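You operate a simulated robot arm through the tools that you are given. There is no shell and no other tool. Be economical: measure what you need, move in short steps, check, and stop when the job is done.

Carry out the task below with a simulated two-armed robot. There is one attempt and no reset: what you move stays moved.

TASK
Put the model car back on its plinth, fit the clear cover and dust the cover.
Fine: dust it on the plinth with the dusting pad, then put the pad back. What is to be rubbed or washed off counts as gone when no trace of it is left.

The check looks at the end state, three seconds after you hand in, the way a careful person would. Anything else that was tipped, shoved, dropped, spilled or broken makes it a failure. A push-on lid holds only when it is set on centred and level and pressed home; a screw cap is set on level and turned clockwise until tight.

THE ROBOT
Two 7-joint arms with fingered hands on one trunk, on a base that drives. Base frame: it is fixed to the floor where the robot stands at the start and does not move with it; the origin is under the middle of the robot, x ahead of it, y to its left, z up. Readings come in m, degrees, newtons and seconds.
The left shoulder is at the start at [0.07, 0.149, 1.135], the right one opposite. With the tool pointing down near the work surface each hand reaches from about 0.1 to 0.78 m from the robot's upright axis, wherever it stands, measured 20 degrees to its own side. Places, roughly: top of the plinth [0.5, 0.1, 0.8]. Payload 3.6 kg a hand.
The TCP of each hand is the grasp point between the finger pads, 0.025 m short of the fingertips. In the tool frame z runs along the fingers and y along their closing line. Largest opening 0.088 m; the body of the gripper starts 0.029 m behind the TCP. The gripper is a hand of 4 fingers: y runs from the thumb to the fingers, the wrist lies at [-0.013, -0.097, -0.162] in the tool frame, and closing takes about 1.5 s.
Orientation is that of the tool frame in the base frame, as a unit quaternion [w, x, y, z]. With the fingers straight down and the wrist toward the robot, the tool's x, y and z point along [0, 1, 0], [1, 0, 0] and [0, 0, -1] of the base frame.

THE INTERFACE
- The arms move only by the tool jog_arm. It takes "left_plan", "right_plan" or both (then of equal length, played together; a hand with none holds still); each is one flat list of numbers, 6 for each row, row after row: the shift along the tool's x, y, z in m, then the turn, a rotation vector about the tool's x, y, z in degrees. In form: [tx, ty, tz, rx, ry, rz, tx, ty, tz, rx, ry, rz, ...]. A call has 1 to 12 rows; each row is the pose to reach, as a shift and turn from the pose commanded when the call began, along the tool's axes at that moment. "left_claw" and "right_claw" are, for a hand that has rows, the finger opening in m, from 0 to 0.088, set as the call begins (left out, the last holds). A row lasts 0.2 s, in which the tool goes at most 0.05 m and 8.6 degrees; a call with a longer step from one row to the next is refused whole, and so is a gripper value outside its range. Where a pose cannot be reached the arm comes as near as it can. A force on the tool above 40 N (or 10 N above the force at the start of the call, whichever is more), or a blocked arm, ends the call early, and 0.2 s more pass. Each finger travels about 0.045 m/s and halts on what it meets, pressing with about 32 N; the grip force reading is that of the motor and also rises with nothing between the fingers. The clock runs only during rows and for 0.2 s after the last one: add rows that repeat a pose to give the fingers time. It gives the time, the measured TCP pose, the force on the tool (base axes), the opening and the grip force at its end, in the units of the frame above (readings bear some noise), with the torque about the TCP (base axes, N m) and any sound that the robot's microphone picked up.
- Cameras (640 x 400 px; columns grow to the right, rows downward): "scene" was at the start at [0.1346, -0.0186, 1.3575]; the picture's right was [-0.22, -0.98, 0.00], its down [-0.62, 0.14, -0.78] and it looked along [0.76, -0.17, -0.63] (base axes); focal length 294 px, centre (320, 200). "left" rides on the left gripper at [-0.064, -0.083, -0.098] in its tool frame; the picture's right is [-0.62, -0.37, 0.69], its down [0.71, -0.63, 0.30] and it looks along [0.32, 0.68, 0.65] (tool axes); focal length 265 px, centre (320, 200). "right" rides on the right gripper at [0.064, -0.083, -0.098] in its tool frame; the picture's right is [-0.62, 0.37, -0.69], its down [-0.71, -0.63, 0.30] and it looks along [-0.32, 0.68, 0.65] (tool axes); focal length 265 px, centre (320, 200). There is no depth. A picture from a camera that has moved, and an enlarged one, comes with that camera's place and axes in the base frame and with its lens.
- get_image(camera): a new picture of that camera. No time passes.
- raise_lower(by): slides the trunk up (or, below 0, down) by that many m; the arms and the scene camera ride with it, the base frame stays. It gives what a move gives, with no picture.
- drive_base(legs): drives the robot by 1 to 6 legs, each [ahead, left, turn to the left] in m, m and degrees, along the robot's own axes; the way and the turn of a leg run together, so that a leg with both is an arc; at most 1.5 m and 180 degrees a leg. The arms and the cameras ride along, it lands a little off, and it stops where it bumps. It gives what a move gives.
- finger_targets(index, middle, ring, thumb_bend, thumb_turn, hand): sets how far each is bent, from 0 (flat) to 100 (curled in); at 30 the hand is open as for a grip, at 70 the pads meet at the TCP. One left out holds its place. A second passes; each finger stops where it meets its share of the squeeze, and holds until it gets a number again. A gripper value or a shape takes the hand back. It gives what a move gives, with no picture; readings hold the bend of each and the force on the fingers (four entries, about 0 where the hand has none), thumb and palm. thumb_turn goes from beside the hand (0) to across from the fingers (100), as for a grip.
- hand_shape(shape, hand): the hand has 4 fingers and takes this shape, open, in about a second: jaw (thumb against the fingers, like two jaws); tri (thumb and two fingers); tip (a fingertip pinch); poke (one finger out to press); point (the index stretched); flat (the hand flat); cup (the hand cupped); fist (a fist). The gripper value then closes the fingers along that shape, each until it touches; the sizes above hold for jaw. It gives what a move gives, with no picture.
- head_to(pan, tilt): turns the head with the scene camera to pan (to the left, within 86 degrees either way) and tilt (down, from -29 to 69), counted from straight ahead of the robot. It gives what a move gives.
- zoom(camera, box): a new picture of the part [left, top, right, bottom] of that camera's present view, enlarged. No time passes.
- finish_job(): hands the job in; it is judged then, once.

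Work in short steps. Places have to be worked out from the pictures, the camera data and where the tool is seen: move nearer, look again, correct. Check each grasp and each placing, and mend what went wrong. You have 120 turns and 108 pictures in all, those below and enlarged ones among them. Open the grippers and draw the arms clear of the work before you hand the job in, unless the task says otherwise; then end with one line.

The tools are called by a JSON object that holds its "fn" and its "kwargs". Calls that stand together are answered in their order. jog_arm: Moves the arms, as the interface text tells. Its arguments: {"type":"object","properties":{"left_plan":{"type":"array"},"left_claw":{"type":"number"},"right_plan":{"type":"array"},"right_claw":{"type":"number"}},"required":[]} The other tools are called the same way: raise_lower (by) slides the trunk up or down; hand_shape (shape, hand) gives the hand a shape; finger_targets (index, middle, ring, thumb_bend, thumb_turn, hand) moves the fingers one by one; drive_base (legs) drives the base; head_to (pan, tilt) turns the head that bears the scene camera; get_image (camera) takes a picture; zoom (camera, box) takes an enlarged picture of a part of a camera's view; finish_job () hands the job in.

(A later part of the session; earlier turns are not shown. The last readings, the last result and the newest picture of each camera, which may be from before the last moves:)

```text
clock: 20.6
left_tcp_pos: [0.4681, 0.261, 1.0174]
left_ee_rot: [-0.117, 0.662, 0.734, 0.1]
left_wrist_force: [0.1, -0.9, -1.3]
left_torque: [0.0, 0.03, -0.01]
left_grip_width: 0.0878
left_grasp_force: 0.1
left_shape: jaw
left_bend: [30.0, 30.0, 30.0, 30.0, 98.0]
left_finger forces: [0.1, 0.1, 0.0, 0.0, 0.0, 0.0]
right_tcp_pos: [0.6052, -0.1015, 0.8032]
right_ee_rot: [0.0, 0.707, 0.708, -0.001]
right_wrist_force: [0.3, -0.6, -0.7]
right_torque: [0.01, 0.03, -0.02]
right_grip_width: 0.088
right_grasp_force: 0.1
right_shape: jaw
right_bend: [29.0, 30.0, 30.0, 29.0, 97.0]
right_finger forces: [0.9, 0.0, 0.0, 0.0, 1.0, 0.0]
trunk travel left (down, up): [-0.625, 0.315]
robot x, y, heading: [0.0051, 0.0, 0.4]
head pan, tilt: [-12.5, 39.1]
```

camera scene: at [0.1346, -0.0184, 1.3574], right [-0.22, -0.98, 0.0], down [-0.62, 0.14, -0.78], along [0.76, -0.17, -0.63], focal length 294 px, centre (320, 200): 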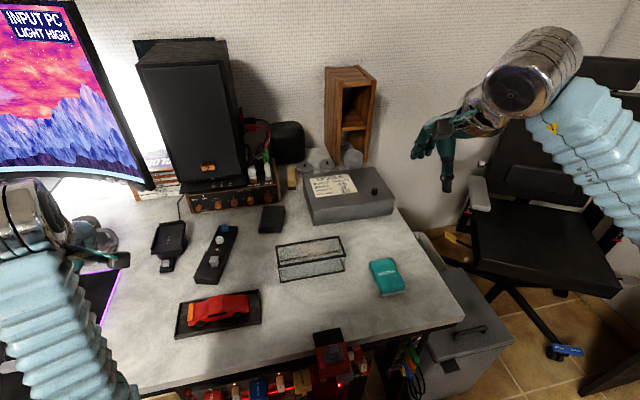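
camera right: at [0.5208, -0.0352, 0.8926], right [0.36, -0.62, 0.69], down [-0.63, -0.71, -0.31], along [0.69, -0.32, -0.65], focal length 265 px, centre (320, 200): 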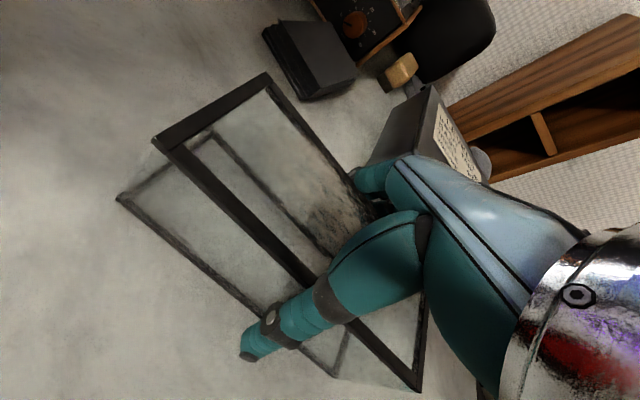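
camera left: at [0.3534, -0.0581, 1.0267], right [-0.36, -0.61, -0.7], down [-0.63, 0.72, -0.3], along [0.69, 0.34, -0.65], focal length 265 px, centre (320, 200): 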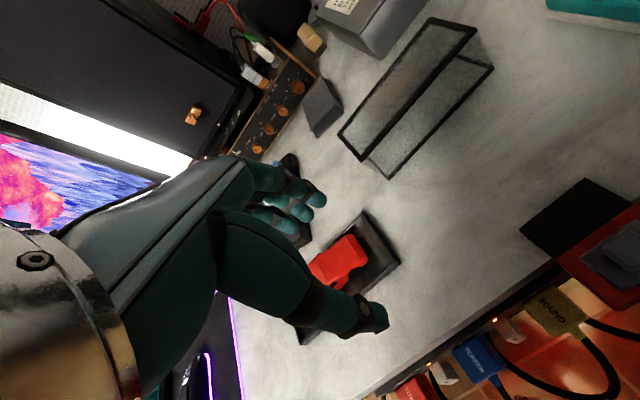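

{"fn": "jog_arm", "kwargs": {"right_plan": [0, 0, -0.001, 0, 0, 0, 0, 0, -0.001, 0, 0, 0, 0, 0, -0.001, 0, 0, 0, 0, 0, -0.001, 0, 0, 0, 0, 0, -0.001, 0, 0, 0, 0, 0, -0.001, 0, 0, 0, 0, 0, -0.001, 0, 0, 0], "right_claw": 0.0}}

{"fn": "get_image", "kwargs": {"camera": "right"}}

{"fn": "zoom", "kwargs": {"camera": "scene", "box": [230, 190, 410, 310]}}

```text
clock: 22.2
left_tcp_pos: [0.4681, 0.261, 1.0179]
left_ee_rot: [-0.117, 0.662, 0.734, 0.1]
left_wrist_force: [-0.5, -1.0, 0.0]
left_torque: [0.03, 0.01, 0.03]
left_grip_width: 0.0878
left_grasp_force: 0.0
left_shape: jaw
left_bend: [30.0, 30.0, 30.0, 30.0, 98.0]
left_finger forces: [0.0, 0.0, 0.1, 0.0, 0.0, 0.0]
right_tcp_pos: [0.6065, -0.1002, 0.8048]
right_ee_rot: [0.0, 0.707, 0.707, 0.0]
right_wrist_force: [0.0, 0.0, -0.2]
right_torque: [-0.01, -0.08, 0.0]
right_grip_width: 0.0664
right_grasp_force: 32.2
right_shape: jaw
right_bend: [30.0, 39.0, 35.0, 48.0, 98.0]
right_finger forces: [21.9, 12.0, 4.1, 0.0, 37.9, 0.0]
trunk travel left (down, up): [-0.625, 0.315]
robot x, y, heading: [0.0014, -0.0007, -0.0]
head pan, tilt: [-12.5, 39.1]
```

```text
77 pictures are left
camera right: at [0.5223, -0.0358, 0.9022], right [0.37, -0.62, 0.69], down [-0.63, -0.71, -0.3], along [0.68, -0.32, -0.65], focal length 265 px, centre (320, 200)
```

right: 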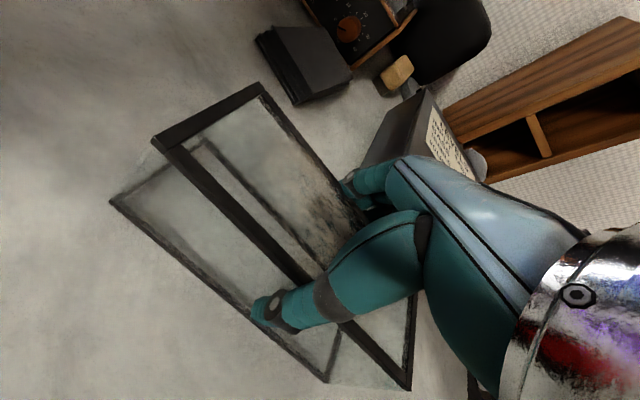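

```text
3.33 times, centred on (320, 250) of scene
camera zoom: at [0.1341, -0.0185, 1.3575], right [-0.22, -0.98, 0.0], down [-0.62, 0.14, -0.78], along [0.76, -0.17, -0.63], focal length 980 px, centre (320, 33)
```

zoom: 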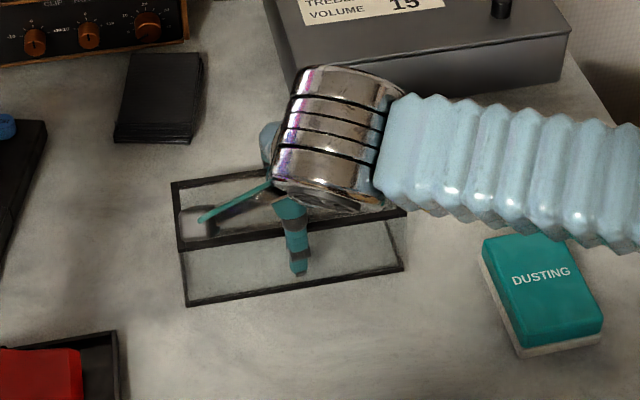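

Grip good (0.066 m, level). Lift straight up and look.

{"fn": "jog_arm", "kwargs": {"right_plan": [0, 0, -0.01, 0, 0, 0, 0, 0, -0.04, 0, 0, 0, 0, 0, -0.08, 0, 0, 0, 0, 0, -0.1, 0, 0, 0, 0, 0, -0.1, 0, 0, 0]}}

{"fn": "get_image", "kwargs": {"camera": "right"}}

{"fn": "get_image", "kwargs": {"camera": "scene"}}

```text
clock: 23.4
left_tcp_pos: [0.4679, 0.2602, 1.018]
left_ee_rot: [-0.117, 0.662, 0.733, 0.1]
left_wrist_force: [0.4, -0.2, -0.2]
left_torque: [0.0, 0.02, -0.03]
left_grip_width: 0.0878
left_grasp_force: 0.0
left_shape: jaw
left_bend: [30.0, 30.0, 30.0, 30.0, 98.0]
left_finger forces: [0.0, 0.0, 0.0, 0.0, 0.0, 0.0]
right_tcp_pos: [0.6068, -0.1003, 0.9032]
right_ee_rot: [-0.001, 0.707, 0.707, 0.0]
right_wrist_force: [-0.9, -0.4, -0.8]
right_torque: [-0.02, -0.02, 0.01]
right_grip_width: 0.0659
right_grasp_force: 32.2
right_shape: jaw
right_bend: [30.0, 39.0, 35.0, 48.0, 98.0]
right_finger forces: [21.8, 12.2, 4.0, 0.0, 38.0, 0.0]
trunk travel left (down, up): [-0.625, 0.315]
robot x, y, heading: [0.0014, -0.0014, -0.2]
head pan, tilt: [-12.5, 39.1]
```

```text
75 pictures are left
camera right: at [0.5228, -0.0351, 1.0016], right [0.37, -0.62, 0.69], down [-0.63, -0.71, -0.3], along [0.68, -0.32, -0.65], focal length 265 px, centre (320, 200)
```

right: 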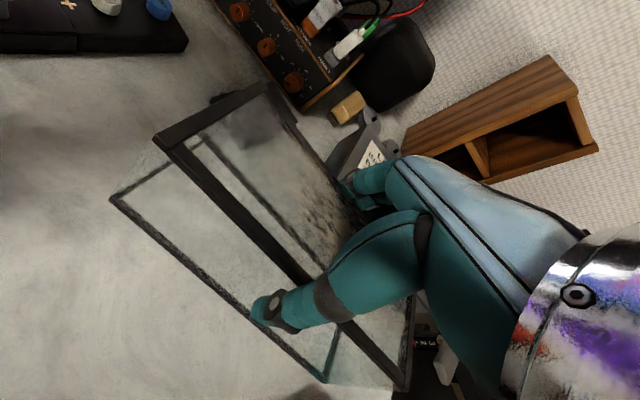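

```text
74 pictures are left
camera scene: at [0.1344, -0.0187, 1.3575], right [-0.22, -0.98, 0.0], down [-0.62, 0.14, -0.78], along [0.76, -0.17, -0.63], focal length 294 px, centre (320, 200)
```

scene: 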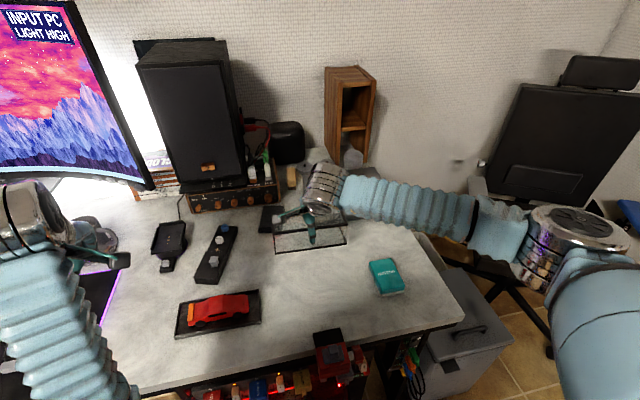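

The cover hangs level, its centre at about TCP + (−0.0015, +0.001). The plinth centre now works out to about (0.519, 0.122). I carry the cover over it, well above the car.

{"fn": "jog_arm", "kwargs": {"right_plan": [0.037, -0.014, 0.002, 0, 0, 0, 0.074, -0.028, 0.002, 0, 0, 0, 0.11, -0.043, 0.002, 0, 0, 0, 0.147, -0.058, 0.002, 0, 0, 0, 0.184, -0.072, 0.002, 0, 0, 0, 0.221, -0.087, 0.002, 0, 0, 0, 0.221, -0.087, 0.002, 0, 0, 0]}}

{"fn": "get_image", "kwargs": {"camera": "right"}}

{"fn": "zoom", "kwargs": {"camera": "scene", "box": [140, 220, 340, 345]}}

{"fn": "get_image", "kwargs": {"camera": "left"}}

```text
clock: 25.0
left_tcp_pos: [0.4681, 0.2586, 1.0177]
left_ee_rot: [-0.118, 0.662, 0.733, 0.101]
left_wrist_force: [-0.3, 0.6, -0.3]
left_torque: [-0.01, 0.02, -0.03]
left_grip_width: 0.0879
left_grasp_force: 0.1
left_shape: jaw
left_bend: [30.0, 30.0, 30.0, 30.0, 98.0]
left_finger forces: [0.1, 0.0, 0.0, 0.0, 0.0, 0.0]
right_tcp_pos: [0.5186, 0.12, 0.8998]
right_ee_rot: [0.0, 0.707, 0.707, 0.001]
right_wrist_force: [0.4, 0.2, -0.8]
right_torque: [0.01, 0.0, 0.0]
right_grip_width: 0.0663
right_grasp_force: 31.9
right_shape: jaw
right_bend: [30.0, 39.0, 35.0, 48.0, 98.0]
right_finger forces: [21.5, 12.2, 3.9, 0.0, 37.6, 0.0]
trunk travel left (down, up): [-0.625, 0.315]
robot x, y, heading: [-0.001, -0.0005, 0.1]
head pan, tilt: [-12.5, 39.1]
```

```text
73 pictures are left
camera right: at [0.4357, 0.1851, 0.997], right [0.37, -0.62, 0.69], down [-0.63, -0.71, -0.3], along [0.68, -0.32, -0.65], focal length 265 px, centre (320, 200)
```

right: 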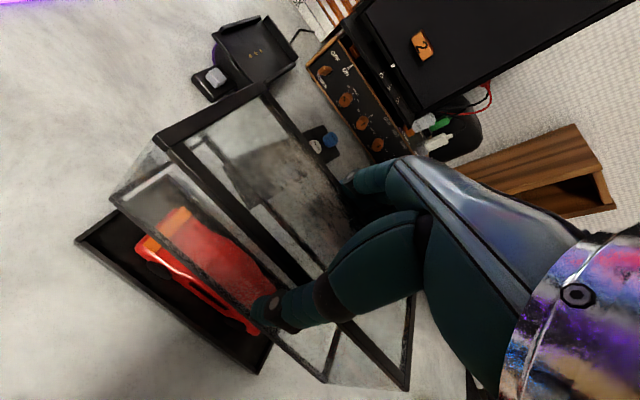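

```text
3.20 times, centred on (240, 282) of scene
camera zoom: at [0.1345, -0.0201, 1.3575], right [-0.22, -0.98, 0.0], down [-0.62, 0.14, -0.78], along [0.76, -0.17, -0.63], focal length 941 px, centre (576, -64)
```

zoom: 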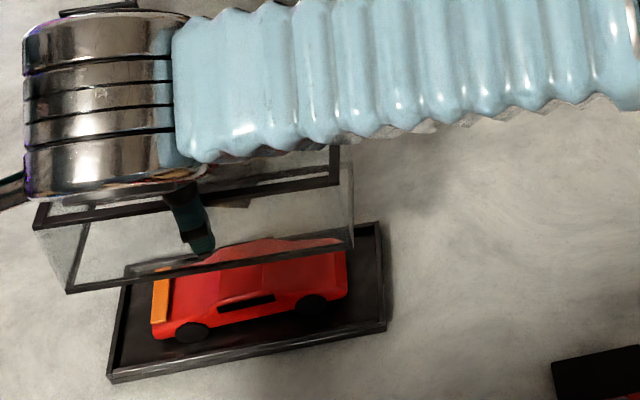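

```text
71 pictures are left
camera left: at [0.3972, 0.1611, 1.0942], right [-0.34, -0.42, -0.85], down [-0.71, 0.7, -0.07], along [0.62, 0.58, -0.53], focal length 265 px, centre (320, 200)
```

left: 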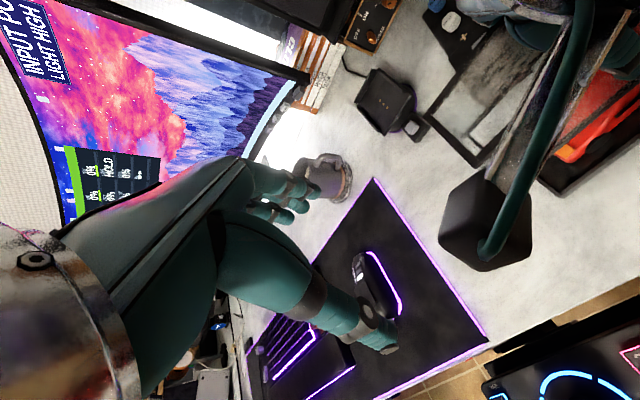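

Compared in the same picture, the cover is within ~2 mm of the plinth centre (needs about +2 mm in y). I shift it and lower to just above the car, then measure again enlarged.

{"fn": "jog_arm", "kwargs": {"right_plan": [0.002, 0, 0.015, 0, 0, 0, 0.002, 0, 0.03, 0, 0, 0, 0.002, 0, 0.03, 0, 0, 0]}}

{"fn": "zoom", "kwargs": {"camera": "right", "box": [60, 60, 440, 400]}}

{"fn": "zoom", "kwargs": {"camera": "scene", "box": [150, 245, 290, 345]}}

```text
clock: 25.8
left_tcp_pos: [0.4679, 0.2611, 1.0186]
left_ee_rot: [-0.117, 0.662, 0.733, 0.1]
left_wrist_force: [0.0, -0.7, 0.2]
left_torque: [-0.01, 0.02, -0.03]
left_grip_width: 0.0877
left_grasp_force: 0.1
left_shape: jaw
left_bend: [30.0, 30.0, 30.0, 30.0, 98.0]
left_finger forces: [0.0, 0.0, 0.0, 0.0, 0.0, 0.0]
right_tcp_pos: [0.5198, 0.1227, 0.8706]
right_ee_rot: [0.0, 0.707, 0.707, 0.001]
right_wrist_force: [0.2, 0.8, -0.7]
right_torque: [0.01, -0.01, -0.01]
right_grip_width: 0.0661
right_grasp_force: 32.0
right_shape: jaw
right_bend: [30.0, 39.0, 35.0, 48.0, 98.0]
right_finger forces: [21.5, 12.2, 4.0, 0.0, 37.6, 0.0]
trunk travel left (down, up): [-0.625, 0.315]
robot x, y, heading: [-0.0025, -0.0013, 0.0]
head pan, tilt: [-12.5, 39.1]
```

```text
1.18 times, centred on (250, 230) of right
camera zoom: at [0.4357, 0.1873, 0.9682], right [0.37, -0.62, 0.69], down [-0.63, -0.71, -0.3], along [0.68, -0.32, -0.65], focal length 312 px, centre (402, 165)
```

zoom: 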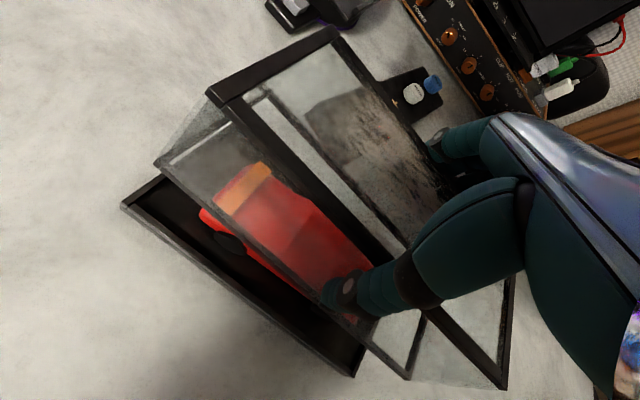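

```text
4.00 times, centred on (220, 295) of scene
camera zoom: at [0.134, -0.018, 1.3576], right [-0.22, -0.98, 0.0], down [-0.62, 0.14, -0.78], along [0.76, -0.17, -0.63], focal length 1176 px, centre (720, -180)
```

zoom: 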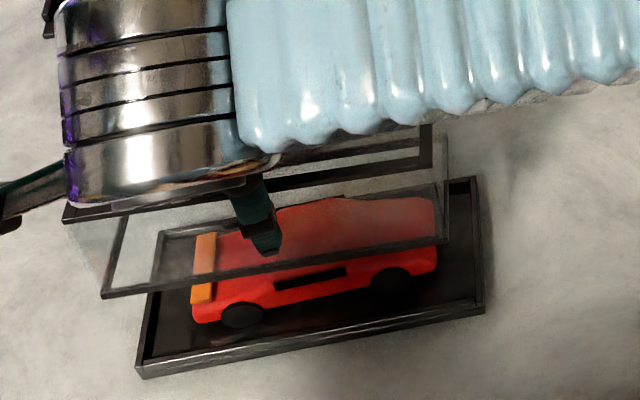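

Both views suggest the cover is ~4 mm too far in +y and ~2 mm in +x. I correct and lower around the car to just above the rim, where parallax vanishes.

{"fn": "jog_arm", "kwargs": {"right_plan": [-0.004, -0.002, 0.005, 0, 0, 0, -0.004, -0.002, 0.015, 0, 0, 0, -0.004, -0.002, 0.025, 0, 0, 0, -0.004, -0.002, 0.033, 0, 0, 0, -0.004, -0.002, 0.04, 0, 0, 0, -0.004, -0.002, 0.04, 0, 0, 0]}}

{"fn": "zoom", "kwargs": {"camera": "right", "box": [60, 60, 440, 400]}}

{"fn": "zoom", "kwargs": {"camera": "scene", "box": [150, 245, 290, 345]}}

```text
clock: 27.2
left_tcp_pos: [0.4687, 0.2604, 1.0193]
left_ee_rot: [-0.117, 0.662, 0.734, 0.1]
left_wrist_force: [0.1, -0.2, -0.1]
left_torque: [-0.02, 0.02, 0.03]
left_grip_width: 0.088
left_grasp_force: 0.0
left_shape: jaw
left_bend: [30.0, 30.0, 30.0, 30.0, 98.0]
left_finger forces: [0.0, 0.1, 0.0, 0.0, 0.0, 0.1]
right_tcp_pos: [0.5174, 0.1187, 0.8324]
right_ee_rot: [0.001, 0.707, 0.708, 0.002]
right_wrist_force: [0.7, 1.8, 10.8]
right_torque: [-0.2, -0.29, 0.07]
right_grip_width: 0.0661
right_grasp_force: 31.9
right_shape: jaw
right_bend: [30.0, 39.0, 35.0, 48.0, 98.0]
right_finger forces: [20.6, 12.7, 4.7, 0.0, 38.7, 0.0]
trunk travel left (down, up): [-0.625, 0.315]
robot x, y, heading: [0.0026, 0.0011, -0.1]
head pan, tilt: [-12.5, 39.1]
```

```text
1.18 times, centred on (250, 230) of right
camera zoom: at [0.4327, 0.1831, 0.9301], right [0.37, -0.62, 0.69], down [-0.63, -0.71, -0.31], along [0.69, -0.32, -0.65], focal length 312 px, centre (402, 165)
```

zoom: 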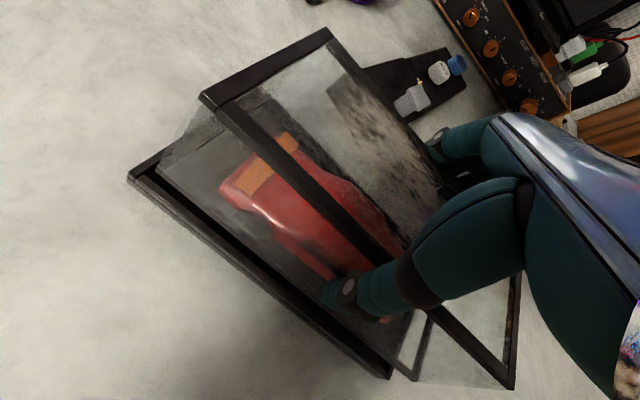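

```text
4.00 times, centred on (220, 295) of scene
camera zoom: at [0.1331, -0.0185, 1.3578], right [-0.22, -0.98, 0.0], down [-0.62, 0.14, -0.78], along [0.76, -0.17, -0.63], focal length 1176 px, centre (720, -180)
```

zoom: 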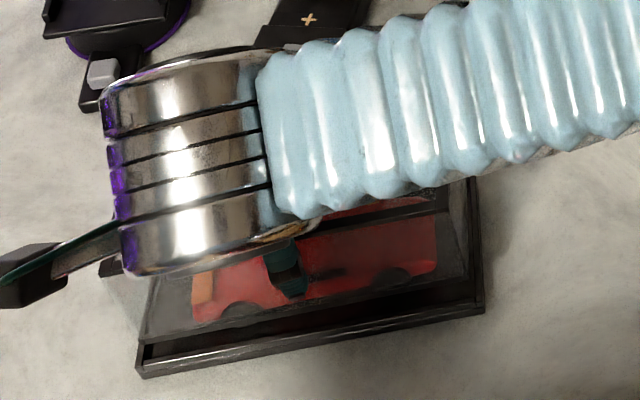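

Light contact (11 N) with torque pointing to the far side: the cover touches there early. I back up 4 mm and look enlarged at the corners.

{"fn": "jog_arm", "kwargs": {"right_plan": [0, 0, -0.005, 0, 0, 0, 0, 0, -0.005, 0, 0, 0]}}

{"fn": "zoom", "kwargs": {"camera": "right", "box": [125, 60, 285, 210]}}

{"fn": "zoom", "kwargs": {"camera": "right", "box": [250, 260, 400, 400]}}

{"fn": "zoom", "kwargs": {"camera": "scene", "box": [175, 275, 275, 345]}}

```text
clock: 27.8
left_tcp_pos: [0.4678, 0.2592, 1.0182]
left_ee_rot: [-0.118, 0.662, 0.733, 0.1]
left_wrist_force: [-0.1, 0.4, -0.9]
left_torque: [-0.01, 0.0, 0.0]
left_grip_width: 0.0877
left_grasp_force: 0.0
left_shape: jaw
left_bend: [30.0, 30.0, 30.0, 30.0, 98.0]
left_finger forces: [0.0, 0.0, 0.1, 0.0, 0.1, 0.1]
right_tcp_pos: [0.5163, 0.118, 0.8353]
right_ee_rot: [0.0, 0.707, 0.707, -0.001]
right_wrist_force: [0.3, 0.5, -1.1]
right_torque: [-0.02, 0.04, 0.0]
right_grip_width: 0.0656
right_grasp_force: 32.0
right_shape: jaw
right_bend: [30.0, 39.0, 35.0, 48.0, 98.0]
right_finger forces: [21.1, 12.4, 4.3, 0.0, 37.9, 0.0]
trunk travel left (down, up): [-0.625, 0.315]
robot x, y, heading: [-0.0023, 0.0015, -0.3]
head pan, tilt: [-12.5, 39.1]
```

```text
2.67 times, centred on (205, 135) of right
camera zoom: at [0.4324, 0.1829, 0.9329], right [0.37, -0.62, 0.69], down [-0.63, -0.71, -0.3], along [0.68, -0.33, -0.65], focal length 708 px, centre (627, 373)
```

zoom: 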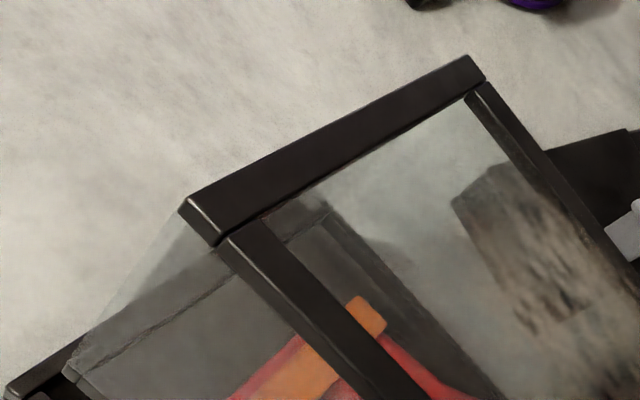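

```text
2.86 times, centred on (325, 330) of right
camera zoom: at [0.4324, 0.1829, 0.9329], right [0.37, -0.62, 0.69], down [-0.63, -0.71, -0.3], along [0.68, -0.33, -0.65], focal length 758 px, centre (306, -171)
```

zoom: 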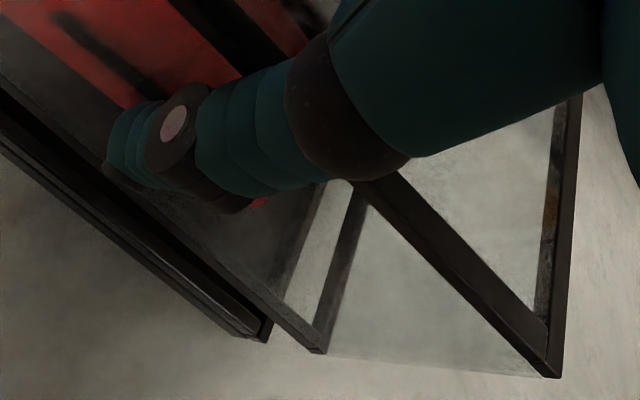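

```text
5.71 times, centred on (225, 310) of scene
camera zoom: at [0.1339, -0.0184, 1.3574], right [-0.22, -0.98, 0.0], down [-0.62, 0.14, -0.78], along [0.76, -0.17, -0.63], focal length 1681 px, centre (863, -429)
```

zoom: 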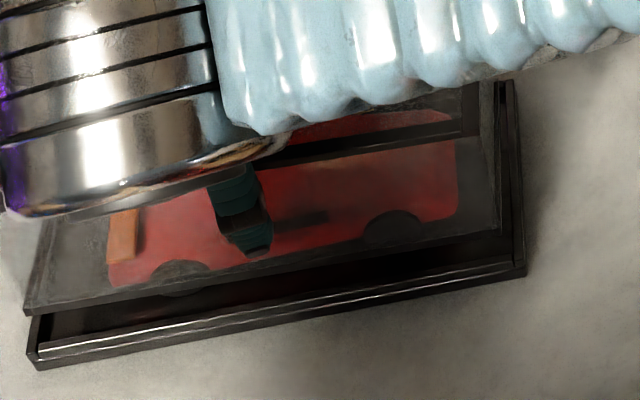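

By torque (contact near (0.544, 0.099)) and the wheel positions, the car sits ~6 mm too far back, so the cover's far wall touched it. I shift the cover 7 mm away (+x), lower it around the car above rim level, and will nudge the car to the middle with the far wall.

{"fn": "jog_arm", "kwargs": {"right_plan": [0, 0.004, -0.003, 0, 0, 0, 0, 0.007, -0.003, 0, 0, 0, 0, 0.007, 0.002, 0, 0, 0, 0, 0.007, 0.005, 0, 0, 0, 0, 0.007, 0.008, 0, 0, 0, 0, 0.007, 0.008, 0, 0, 0]}}

{"fn": "zoom", "kwargs": {"camera": "right", "box": [60, 60, 440, 400]}}

```text
clock: 29.2
left_tcp_pos: [0.4693, 0.2591, 1.0186]
left_ee_rot: [-0.117, 0.662, 0.733, 0.1]
left_wrist_force: [0.1, 0.0, -0.2]
left_torque: [0.02, 0.02, -0.01]
left_grip_width: 0.0876
left_grasp_force: 0.0
left_shape: jaw
left_bend: [30.0, 30.0, 30.0, 30.0, 98.0]
left_finger forces: [0.1, 0.0, 0.1, 0.0, 0.0, 0.1]
right_tcp_pos: [0.5229, 0.1199, 0.8285]
right_ee_rot: [0.0, 0.707, 0.707, 0.0]
right_wrist_force: [-0.1, -0.5, -0.6]
right_torque: [-0.02, -0.02, 0.0]
right_grip_width: 0.0657
right_grasp_force: 32.5
right_shape: jaw
right_bend: [30.0, 39.0, 35.0, 48.0, 98.0]
right_finger forces: [21.0, 12.5, 4.3, 0.1, 37.7, 0.0]
trunk travel left (down, up): [-0.625, 0.315]
robot x, y, heading: [0.0014, -0.0009, 0.1]
head pan, tilt: [-12.5, 39.1]
```

```text
1.18 times, centred on (250, 230) of right
camera zoom: at [0.4399, 0.1835, 0.9265], right [0.37, -0.62, 0.69], down [-0.63, -0.71, -0.3], along [0.68, -0.32, -0.65], focal length 312 px, centre (402, 165)
```

zoom: 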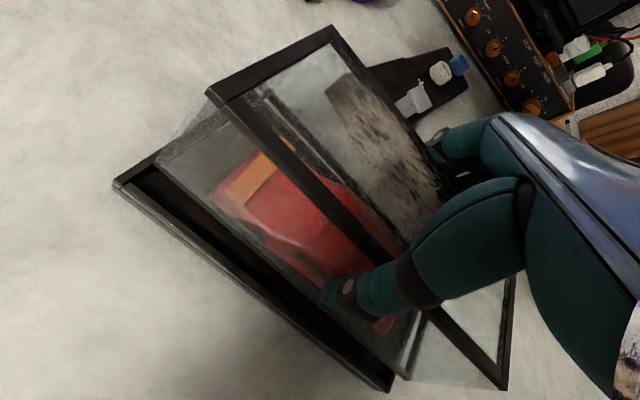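

No contact, so the diagnosis fits. Down 3 mm more, then draw the cover slowly toward me by 10 mm.

{"fn": "jog_arm", "kwargs": {"right_plan": [0, 0, 0.003, 0, 0, 0, 0, -0.002, 0.003, 0, 0, 0, 0, -0.004, 0.003, 0, 0, 0, 0, -0.006, 0.003, 0, 0, 0, 0, -0.008, 0.003, 0, 0, 0, 0, -0.01, 0.003, 0, 0, 0]}}

{"fn": "zoom", "kwargs": {"camera": "right", "box": [60, 60, 440, 400]}}

{"fn": "zoom", "kwargs": {"camera": "scene", "box": [175, 275, 275, 345]}}

```text
clock: 30.6
left_tcp_pos: [0.4692, 0.2589, 1.0179]
left_ee_rot: [-0.117, 0.662, 0.733, 0.099]
left_wrist_force: [0.7, 0.3, 0.1]
left_torque: [-0.03, 0.03, 0.03]
left_grip_width: 0.0879
left_grasp_force: 0.2
left_shape: jaw
left_bend: [30.0, 30.0, 30.0, 30.0, 98.0]
left_finger forces: [0.0, 0.0, 0.0, 0.0, 0.0, 0.0]
right_tcp_pos: [0.5137, 0.1171, 0.8259]
right_ee_rot: [0.0, 0.707, 0.707, 0.0]
right_wrist_force: [0.7, 0.0, -0.4]
right_torque: [0.0, -0.02, 0.01]
right_grip_width: 0.0656
right_grasp_force: 32.3
right_shape: jaw
right_bend: [30.0, 39.0, 35.0, 48.0, 98.0]
right_finger forces: [21.1, 12.5, 4.4, 0.1, 37.7, 0.1]
trunk travel left (down, up): [-0.625, 0.315]
robot x, y, heading: [0.0008, 0.0035, 0.1]
head pan, tilt: [-12.5, 39.1]
```

```text
1.18 times, centred on (250, 230) of right
camera zoom: at [0.4301, 0.1817, 0.9229], right [0.37, -0.62, 0.69], down [-0.63, -0.71, -0.3], along [0.68, -0.32, -0.65], focal length 312 px, centre (402, 165)
```

zoom: 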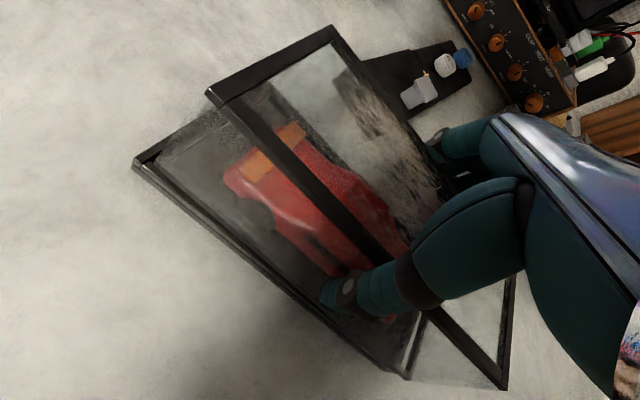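

```text
5.71 times, centred on (225, 310) of scene
camera zoom: at [0.1343, -0.0185, 1.3575], right [-0.22, -0.98, 0.0], down [-0.62, 0.14, -0.78], along [0.76, -0.17, -0.63], focal length 1681 px, centre (863, -429)
```

zoom: 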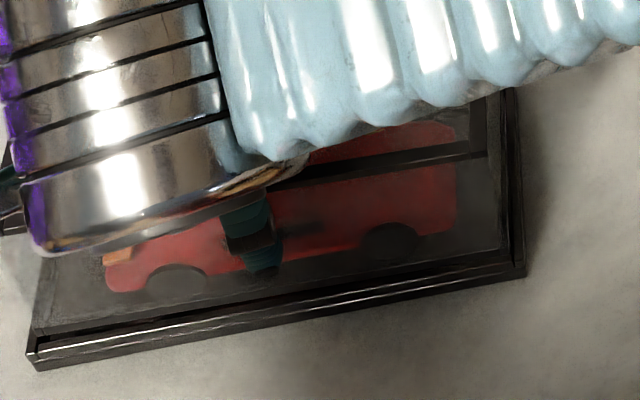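

The car moved to the middle and the plinth stayed. I recentre the cover (+3 mm x, −1.5 mm y) and lower it slowly into the rim.

{"fn": "jog_arm", "kwargs": {"right_plan": [-0.001, 0.002, 0, 0, 0, 0, -0.0015, 0.003, 0.002, 0, 0, 0, -0.0015, 0.003, 0.004, 0, 0, 0, -0.0015, 0.003, 0.006, 0, 0, 0, -0.0015, 0.003, 0.006, 0, 0, 0]}}

{"fn": "zoom", "kwargs": {"camera": "right", "box": [60, 60, 440, 400]}}

{"fn": "zoom", "kwargs": {"camera": "scene", "box": [175, 275, 275, 345]}}

```text
clock: 31.8
left_tcp_pos: [0.4692, 0.2605, 1.0192]
left_ee_rot: [-0.117, 0.662, 0.733, 0.1]
left_wrist_force: [0.7, 0.2, -0.5]
left_torque: [-0.01, -0.01, -0.02]
left_grip_width: 0.0878
left_grasp_force: 0.1
left_shape: jaw
left_bend: [30.0, 30.0, 30.0, 30.0, 98.0]
left_finger forces: [0.1, 0.1, 0.0, 0.0, 0.0, 0.0]
right_tcp_pos: [0.5177, 0.1154, 0.8199]
right_ee_rot: [-0.001, 0.707, 0.707, 0.0]
right_wrist_force: [0.4, 0.3, -1.0]
right_torque: [0.02, -0.02, 0.0]
right_grip_width: 0.0658
right_grasp_force: 31.6
right_shape: jaw
right_bend: [30.0, 39.0, 35.0, 48.0, 98.0]
right_finger forces: [21.0, 12.4, 4.3, 0.1, 37.7, 0.1]
trunk travel left (down, up): [-0.625, 0.315]
robot x, y, heading: [-0.0024, 0.0002, 0.1]
head pan, tilt: [-12.5, 39.1]
```

```text
1.18 times, centred on (250, 230) of right
camera zoom: at [0.4332, 0.1806, 0.9174], right [0.37, -0.62, 0.69], down [-0.63, -0.71, -0.3], along [0.68, -0.32, -0.65], focal length 312 px, centre (402, 165)
```

zoom: 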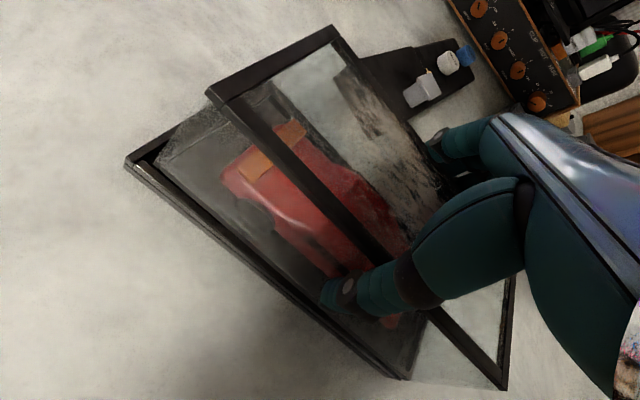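

```text
5.71 times, centred on (225, 310) of scene
camera zoom: at [0.1343, -0.0184, 1.3575], right [-0.22, -0.98, 0.0], down [-0.62, 0.14, -0.78], along [0.76, -0.17, -0.63], focal length 1681 px, centre (863, -429)
```

zoom: 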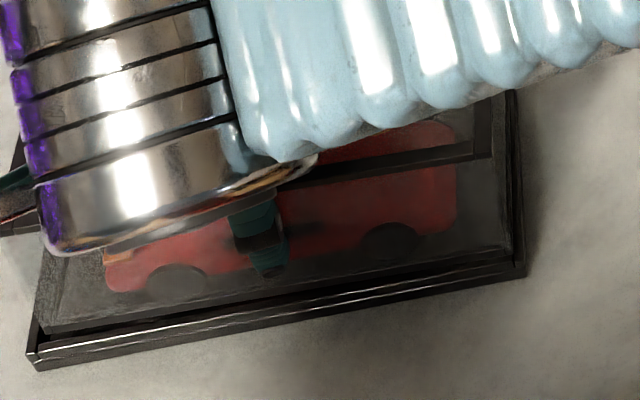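

Now at rim level without contact. I zoom on both near corners to check the remaining gaps before seating.

{"fn": "zoom", "kwargs": {"camera": "scene", "box": [175, 310, 225, 345]}}

{"fn": "zoom", "kwargs": {"camera": "scene", "box": [235, 285, 275, 330]}}

{"fn": "zoom", "kwargs": {"camera": "right", "box": [120, 110, 220, 200]}}

{"fn": "zoom", "kwargs": {"camera": "right", "box": [250, 300, 380, 400]}}

```text
11.43 times, centred on (200, 328) of scene
camera zoom: at [0.1343, -0.0184, 1.3575], right [-0.22, -0.98, 0.0], down [-0.62, 0.14, -0.78], along [0.76, -0.17, -0.63], focal length 3362 px, centre (1691, -1257)
```

zoom: 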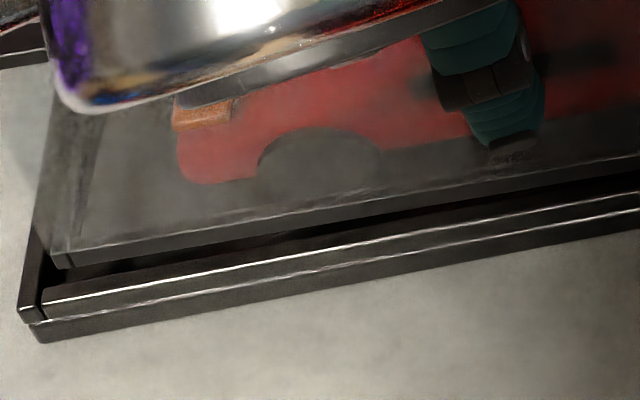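

```text
8.89 times, centred on (255, 308) of scene
camera zoom: at [0.1343, -0.0184, 1.3575], right [-0.22, -0.98, 0.0], down [-0.62, 0.14, -0.78], along [0.76, -0.17, -0.63], focal length 2614 px, centre (898, -756)
```

zoom: 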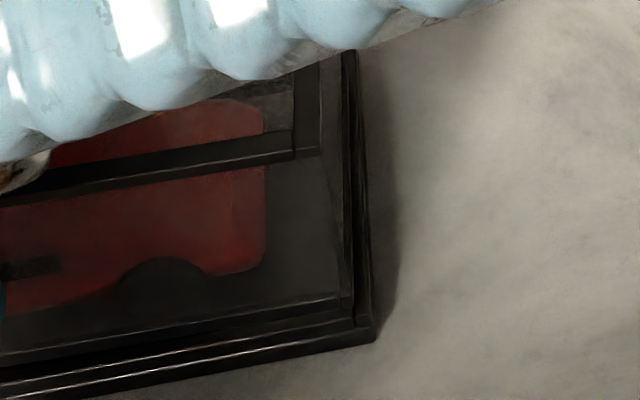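

```text
4.44 times, centred on (170, 155) of right
camera zoom: at [0.4332, 0.1806, 0.9174], right [0.37, -0.62, 0.69], down [-0.63, -0.71, -0.3], along [0.68, -0.32, -0.65], focal length 1180 px, centre (987, 400)
```

zoom: 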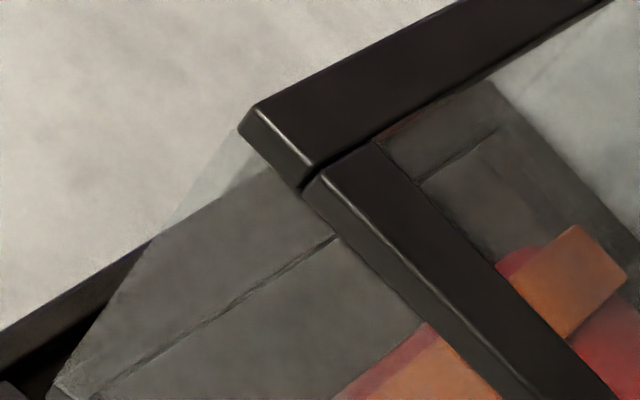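

```text
4.00 times, centred on (315, 350) of right
camera zoom: at [0.4332, 0.1806, 0.9174], right [0.37, -0.62, 0.69], down [-0.63, -0.71, -0.3], along [0.68, -0.32, -0.65], focal length 1062 px, centre (340, -400)
```

zoom: 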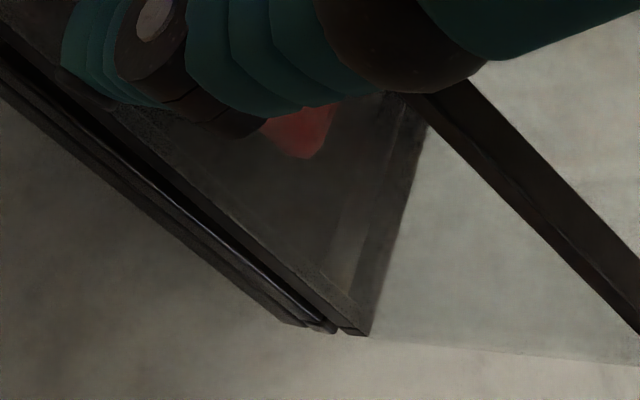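

Gaps: left ~3 mm, right ~1.5 mm, near ~4 mm. Small trim (+1 mm y, −1 mm x) and lower on.

{"fn": "jog_arm", "kwargs": {"right_plan": [0.001, -0.001, 0, 0, 0, 0, 0.001, -0.001, 0.002, 0, 0, 0, 0.001, -0.001, 0.004, 0, 0, 0, 0.001, -0.001, 0.005, 0, 0, 0]}}

{"fn": "zoom", "kwargs": {"camera": "scene", "box": [175, 275, 275, 345]}}

```text
clock: 32.8
left_tcp_pos: [0.4669, 0.2603, 1.0191]
left_ee_rot: [-0.118, 0.662, 0.733, 0.1]
left_wrist_force: [0.4, 0.9, -0.3]
left_torque: [-0.01, -0.01, 0.03]
left_grip_width: 0.0876
left_grasp_force: 0.1
left_shape: jaw
left_bend: [30.0, 30.0, 30.0, 30.0, 98.0]
left_finger forces: [0.1, 0.1, 0.0, 0.1, 0.0, 0.1]
right_tcp_pos: [0.516, 0.119, 0.8154]
right_ee_rot: [-0.001, 0.707, 0.707, 0.001]
right_wrist_force: [0.2, 1.0, 5.0]
right_torque: [-0.18, -0.1, 0.02]
right_grip_width: 0.0656
right_grasp_force: 31.4
right_shape: jaw
right_bend: [30.0, 39.0, 35.0, 48.0, 98.0]
right_finger forces: [20.8, 12.5, 4.4, 0.0, 37.7, 0.1]
trunk travel left (down, up): [-0.625, 0.315]
robot x, y, heading: [0.0001, -0.0001, 0.0]
head pan, tilt: [-12.5, 39.1]
```

```text
5.71 times, centred on (225, 310) of scene
camera zoom: at [0.1331, -0.0187, 1.3578], right [-0.22, -0.98, 0.0], down [-0.62, 0.14, -0.78], along [0.76, -0.17, -0.63], focal length 1681 px, centre (863, -429)
```

zoom: 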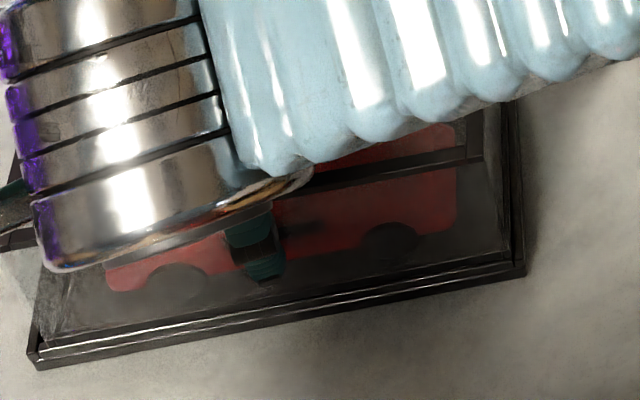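

Light contact (5 N). Check enlarged whether the cover is inside the rim all round.

{"fn": "zoom", "kwargs": {"camera": "scene", "box": [175, 310, 225, 345]}}

{"fn": "zoom", "kwargs": {"camera": "scene", "box": [235, 285, 275, 330]}}

{"fn": "zoom", "kwargs": {"camera": "right", "box": [60, 60, 440, 400]}}

```text
11.43 times, centred on (200, 328) of scene
camera zoom: at [0.1331, -0.0187, 1.3578], right [-0.22, -0.98, 0.0], down [-0.62, 0.14, -0.78], along [0.76, -0.17, -0.63], focal length 3362 px, centre (1691, -1257)
```

zoom: 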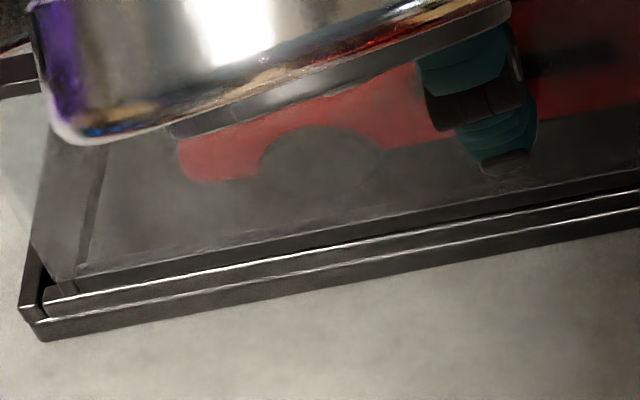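

```text
8.89 times, centred on (255, 308) of scene
camera zoom: at [0.1331, -0.0187, 1.3578], right [-0.22, -0.98, 0.0], down [-0.62, 0.14, -0.78], along [0.76, -0.17, -0.63], focal length 2614 px, centre (898, -756)
```

zoom: 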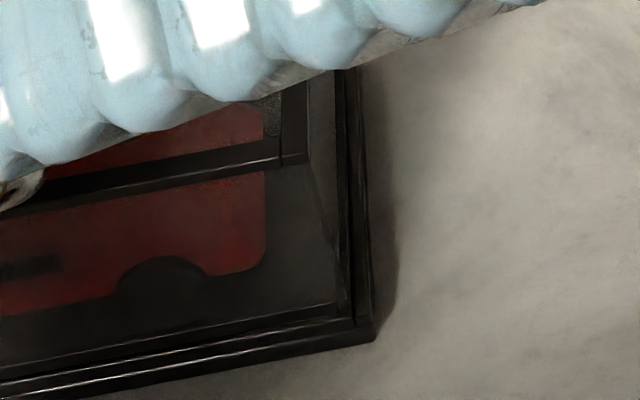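

```text
1.18 times, centred on (250, 230) of right
camera zoom: at [0.4316, 0.1828, 0.9136], right [0.37, -0.62, 0.69], down [-0.63, -0.71, -0.31], along [0.69, -0.32, -0.65], focal length 312 px, centre (402, 165)
```

zoom: 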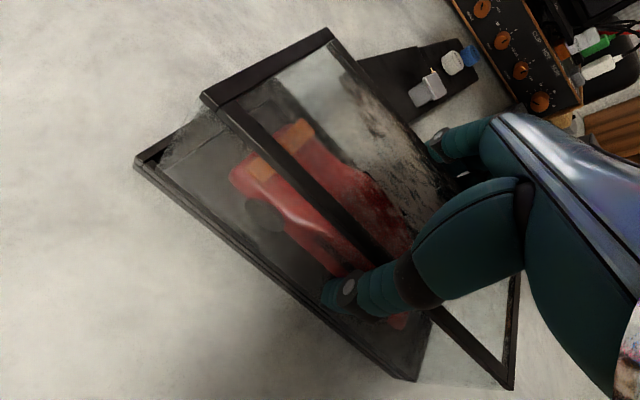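

{"fn": "zoom", "kwargs": {"camera": "right", "box": [120, 110, 220, 220]}}

{"fn": "zoom", "kwargs": {"camera": "right", "box": [250, 300, 380, 400]}}

```text
3.64 times, centred on (170, 165) of right
camera zoom: at [0.4316, 0.1828, 0.9136], right [0.37, -0.62, 0.69], down [-0.63, -0.71, -0.31], along [0.69, -0.32, -0.65], focal length 965 px, centre (866, 327)
```

zoom: 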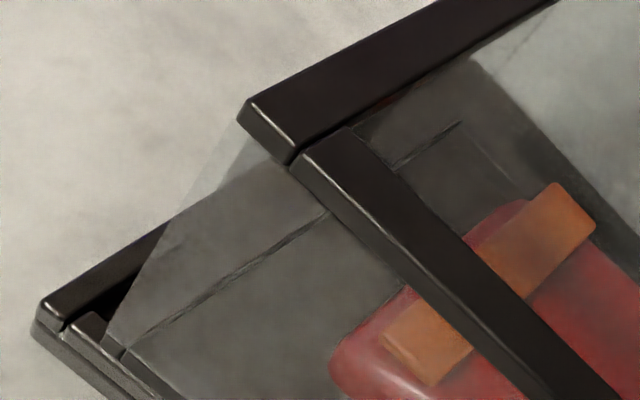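

```text
4.00 times, centred on (315, 350) of right
camera zoom: at [0.4316, 0.1828, 0.9136], right [0.37, -0.62, 0.69], down [-0.63, -0.71, -0.31], along [0.69, -0.32, -0.65], focal length 1062 px, centre (340, -400)
```

zoom: 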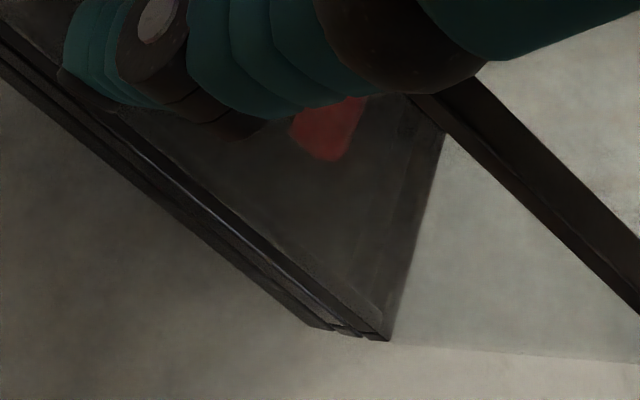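

Scene view shows near gaps of ~6 mm at the right end and ~3.5 mm at the left, and the torque points to the far-right corner on the rim. I lift 3 mm, shift 2 mm toward me, turn 1° and lower again.

{"fn": "jog_arm", "kwargs": {"right_plan": [0, 0, -0.004, 0, 0, 0, 0, -0.002, -0.004, 0, 0, 1, 0, -0.002, -0.001, 0, 0, 1, 0, -0.002, 0.001, 0, 0, 1, 0, -0.002, 0.002, 0, 0, 1]}}

{"fn": "zoom", "kwargs": {"camera": "scene", "box": [175, 310, 225, 345]}}

{"fn": "zoom", "kwargs": {"camera": "scene", "box": [235, 285, 275, 330]}}

```text
clock: 34.0
left_tcp_pos: [0.466, 0.2603, 1.0186]
left_ee_rot: [-0.117, 0.662, 0.733, 0.101]
left_wrist_force: [0.9, -0.7, -0.1]
left_torque: [-0.01, -0.01, 0.0]
left_grip_width: 0.0878
left_grasp_force: 0.0
left_shape: jaw
left_bend: [30.0, 30.0, 30.0, 30.0, 98.0]
left_finger forces: [0.0, 0.0, 0.1, 0.0, 0.0, 0.1]
right_tcp_pos: [0.5143, 0.1183, 0.8156]
right_ee_rot: [0.001, 0.713, 0.701, 0.002]
right_wrist_force: [-0.9, 0.2, 15.5]
right_torque: [-0.19, 0.0, -0.04]
right_grip_width: 0.0655
right_grasp_force: 31.9
right_shape: jaw
right_bend: [30.0, 39.0, 35.0, 48.0, 98.0]
right_finger forces: [19.6, 11.9, 4.3, 0.0, 38.4, 0.1]
trunk travel left (down, up): [-0.625, 0.315]
robot x, y, heading: [0.0028, 0.0011, 0.3]
head pan, tilt: [-12.5, 39.1]
```

```text
11.43 times, centred on (200, 328) of scene
camera zoom: at [0.1318, -0.0187, 1.358], right [-0.22, -0.98, 0.0], down [-0.61, 0.14, -0.78], along [0.76, -0.17, -0.63], focal length 3362 px, centre (1691, -1257)
```

zoom: 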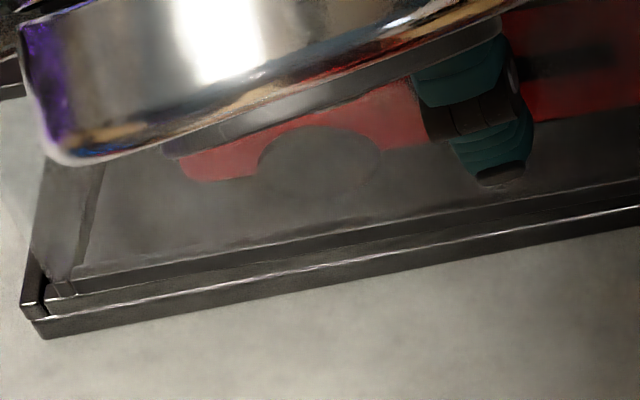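

```text
8.89 times, centred on (255, 308) of scene
camera zoom: at [0.1318, -0.0187, 1.358], right [-0.22, -0.98, 0.0], down [-0.61, 0.14, -0.78], along [0.76, -0.17, -0.63], focal length 2614 px, centre (898, -756)
```

zoom: 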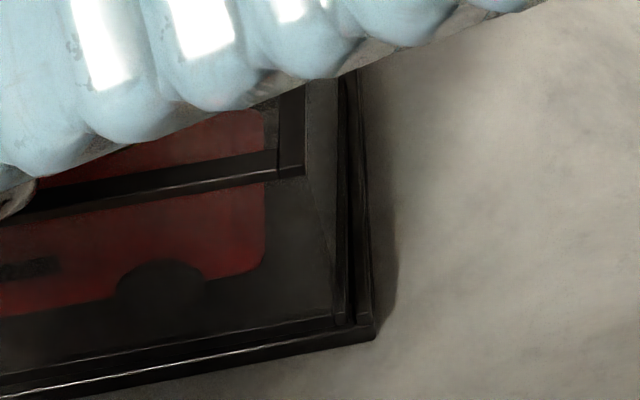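

Now the near edge sits on the near rim (inset ≈0), so the right x lies between the two tries. Lift, +1.5 mm in x, lower again.

{"fn": "jog_arm", "kwargs": {"right_plan": [0, 0, -0.005, 0, 0, 0, 0, 0.0015, -0.005, 0, 0, 0, 0, 0.0015, -0.002, 0, 0, 0, 0, 0.0015, 0, 0, 0, 0, 0, 0.0015, 0, 0, 0, 0]}}

{"fn": "zoom", "kwargs": {"camera": "scene", "box": [175, 310, 225, 345]}}

{"fn": "zoom", "kwargs": {"camera": "scene", "box": [235, 285, 275, 330]}}

```text
clock: 35.2
left_tcp_pos: [0.4677, 0.2603, 1.0186]
left_ee_rot: [-0.116, 0.662, 0.733, 0.101]
left_wrist_force: [-0.2, -0.2, 0.8]
left_torque: [0.01, -0.01, 0.01]
left_grip_width: 0.0877
left_grasp_force: 0.1
left_shape: jaw
left_bend: [30.0, 30.0, 30.0, 30.0, 98.0]
left_finger forces: [0.1, 0.1, 0.0, 0.0, 0.0, 0.0]
right_tcp_pos: [0.5153, 0.1179, 0.8153]
right_ee_rot: [0.0, 0.713, 0.701, 0.001]
right_wrist_force: [-0.9, 1.1, 13.5]
right_torque: [-0.15, -0.03, -0.04]
right_grip_width: 0.0654
right_grasp_force: 32.1
right_shape: jaw
right_bend: [30.0, 39.0, 35.0, 48.0, 98.0]
right_finger forces: [20.1, 12.1, 4.2, 0.0, 38.2, 0.0]
trunk travel left (down, up): [-0.625, 0.315]
robot x, y, heading: [-0.0021, -0.0024, 0.1]
head pan, tilt: [-12.5, 39.1]
```

```text
11.43 times, centred on (200, 328) of scene
camera zoom: at [0.1321, -0.0187, 1.3579], right [-0.22, -0.98, 0.0], down [-0.61, 0.14, -0.78], along [0.76, -0.17, -0.63], focal length 3362 px, centre (1691, -1257)
```

zoom: 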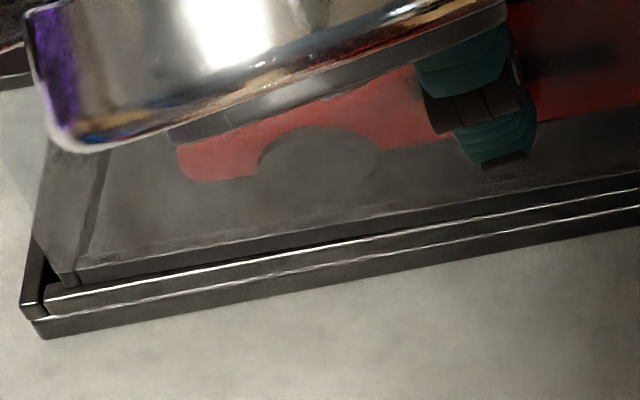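

```text
8.89 times, centred on (255, 308) of scene
camera zoom: at [0.1321, -0.0187, 1.3579], right [-0.22, -0.98, 0.0], down [-0.61, 0.14, -0.78], along [0.76, -0.17, -0.63], focal length 2614 px, centre (898, -756)
```

zoom: 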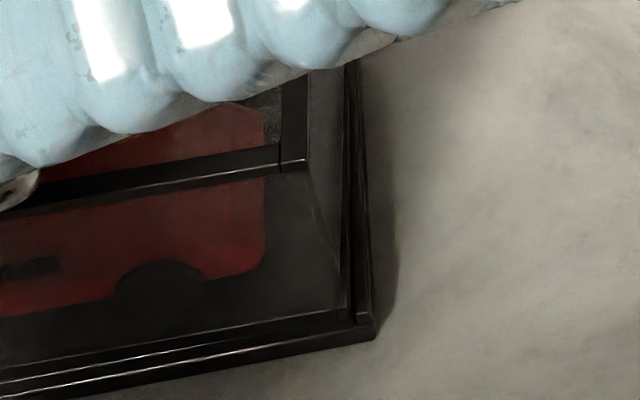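

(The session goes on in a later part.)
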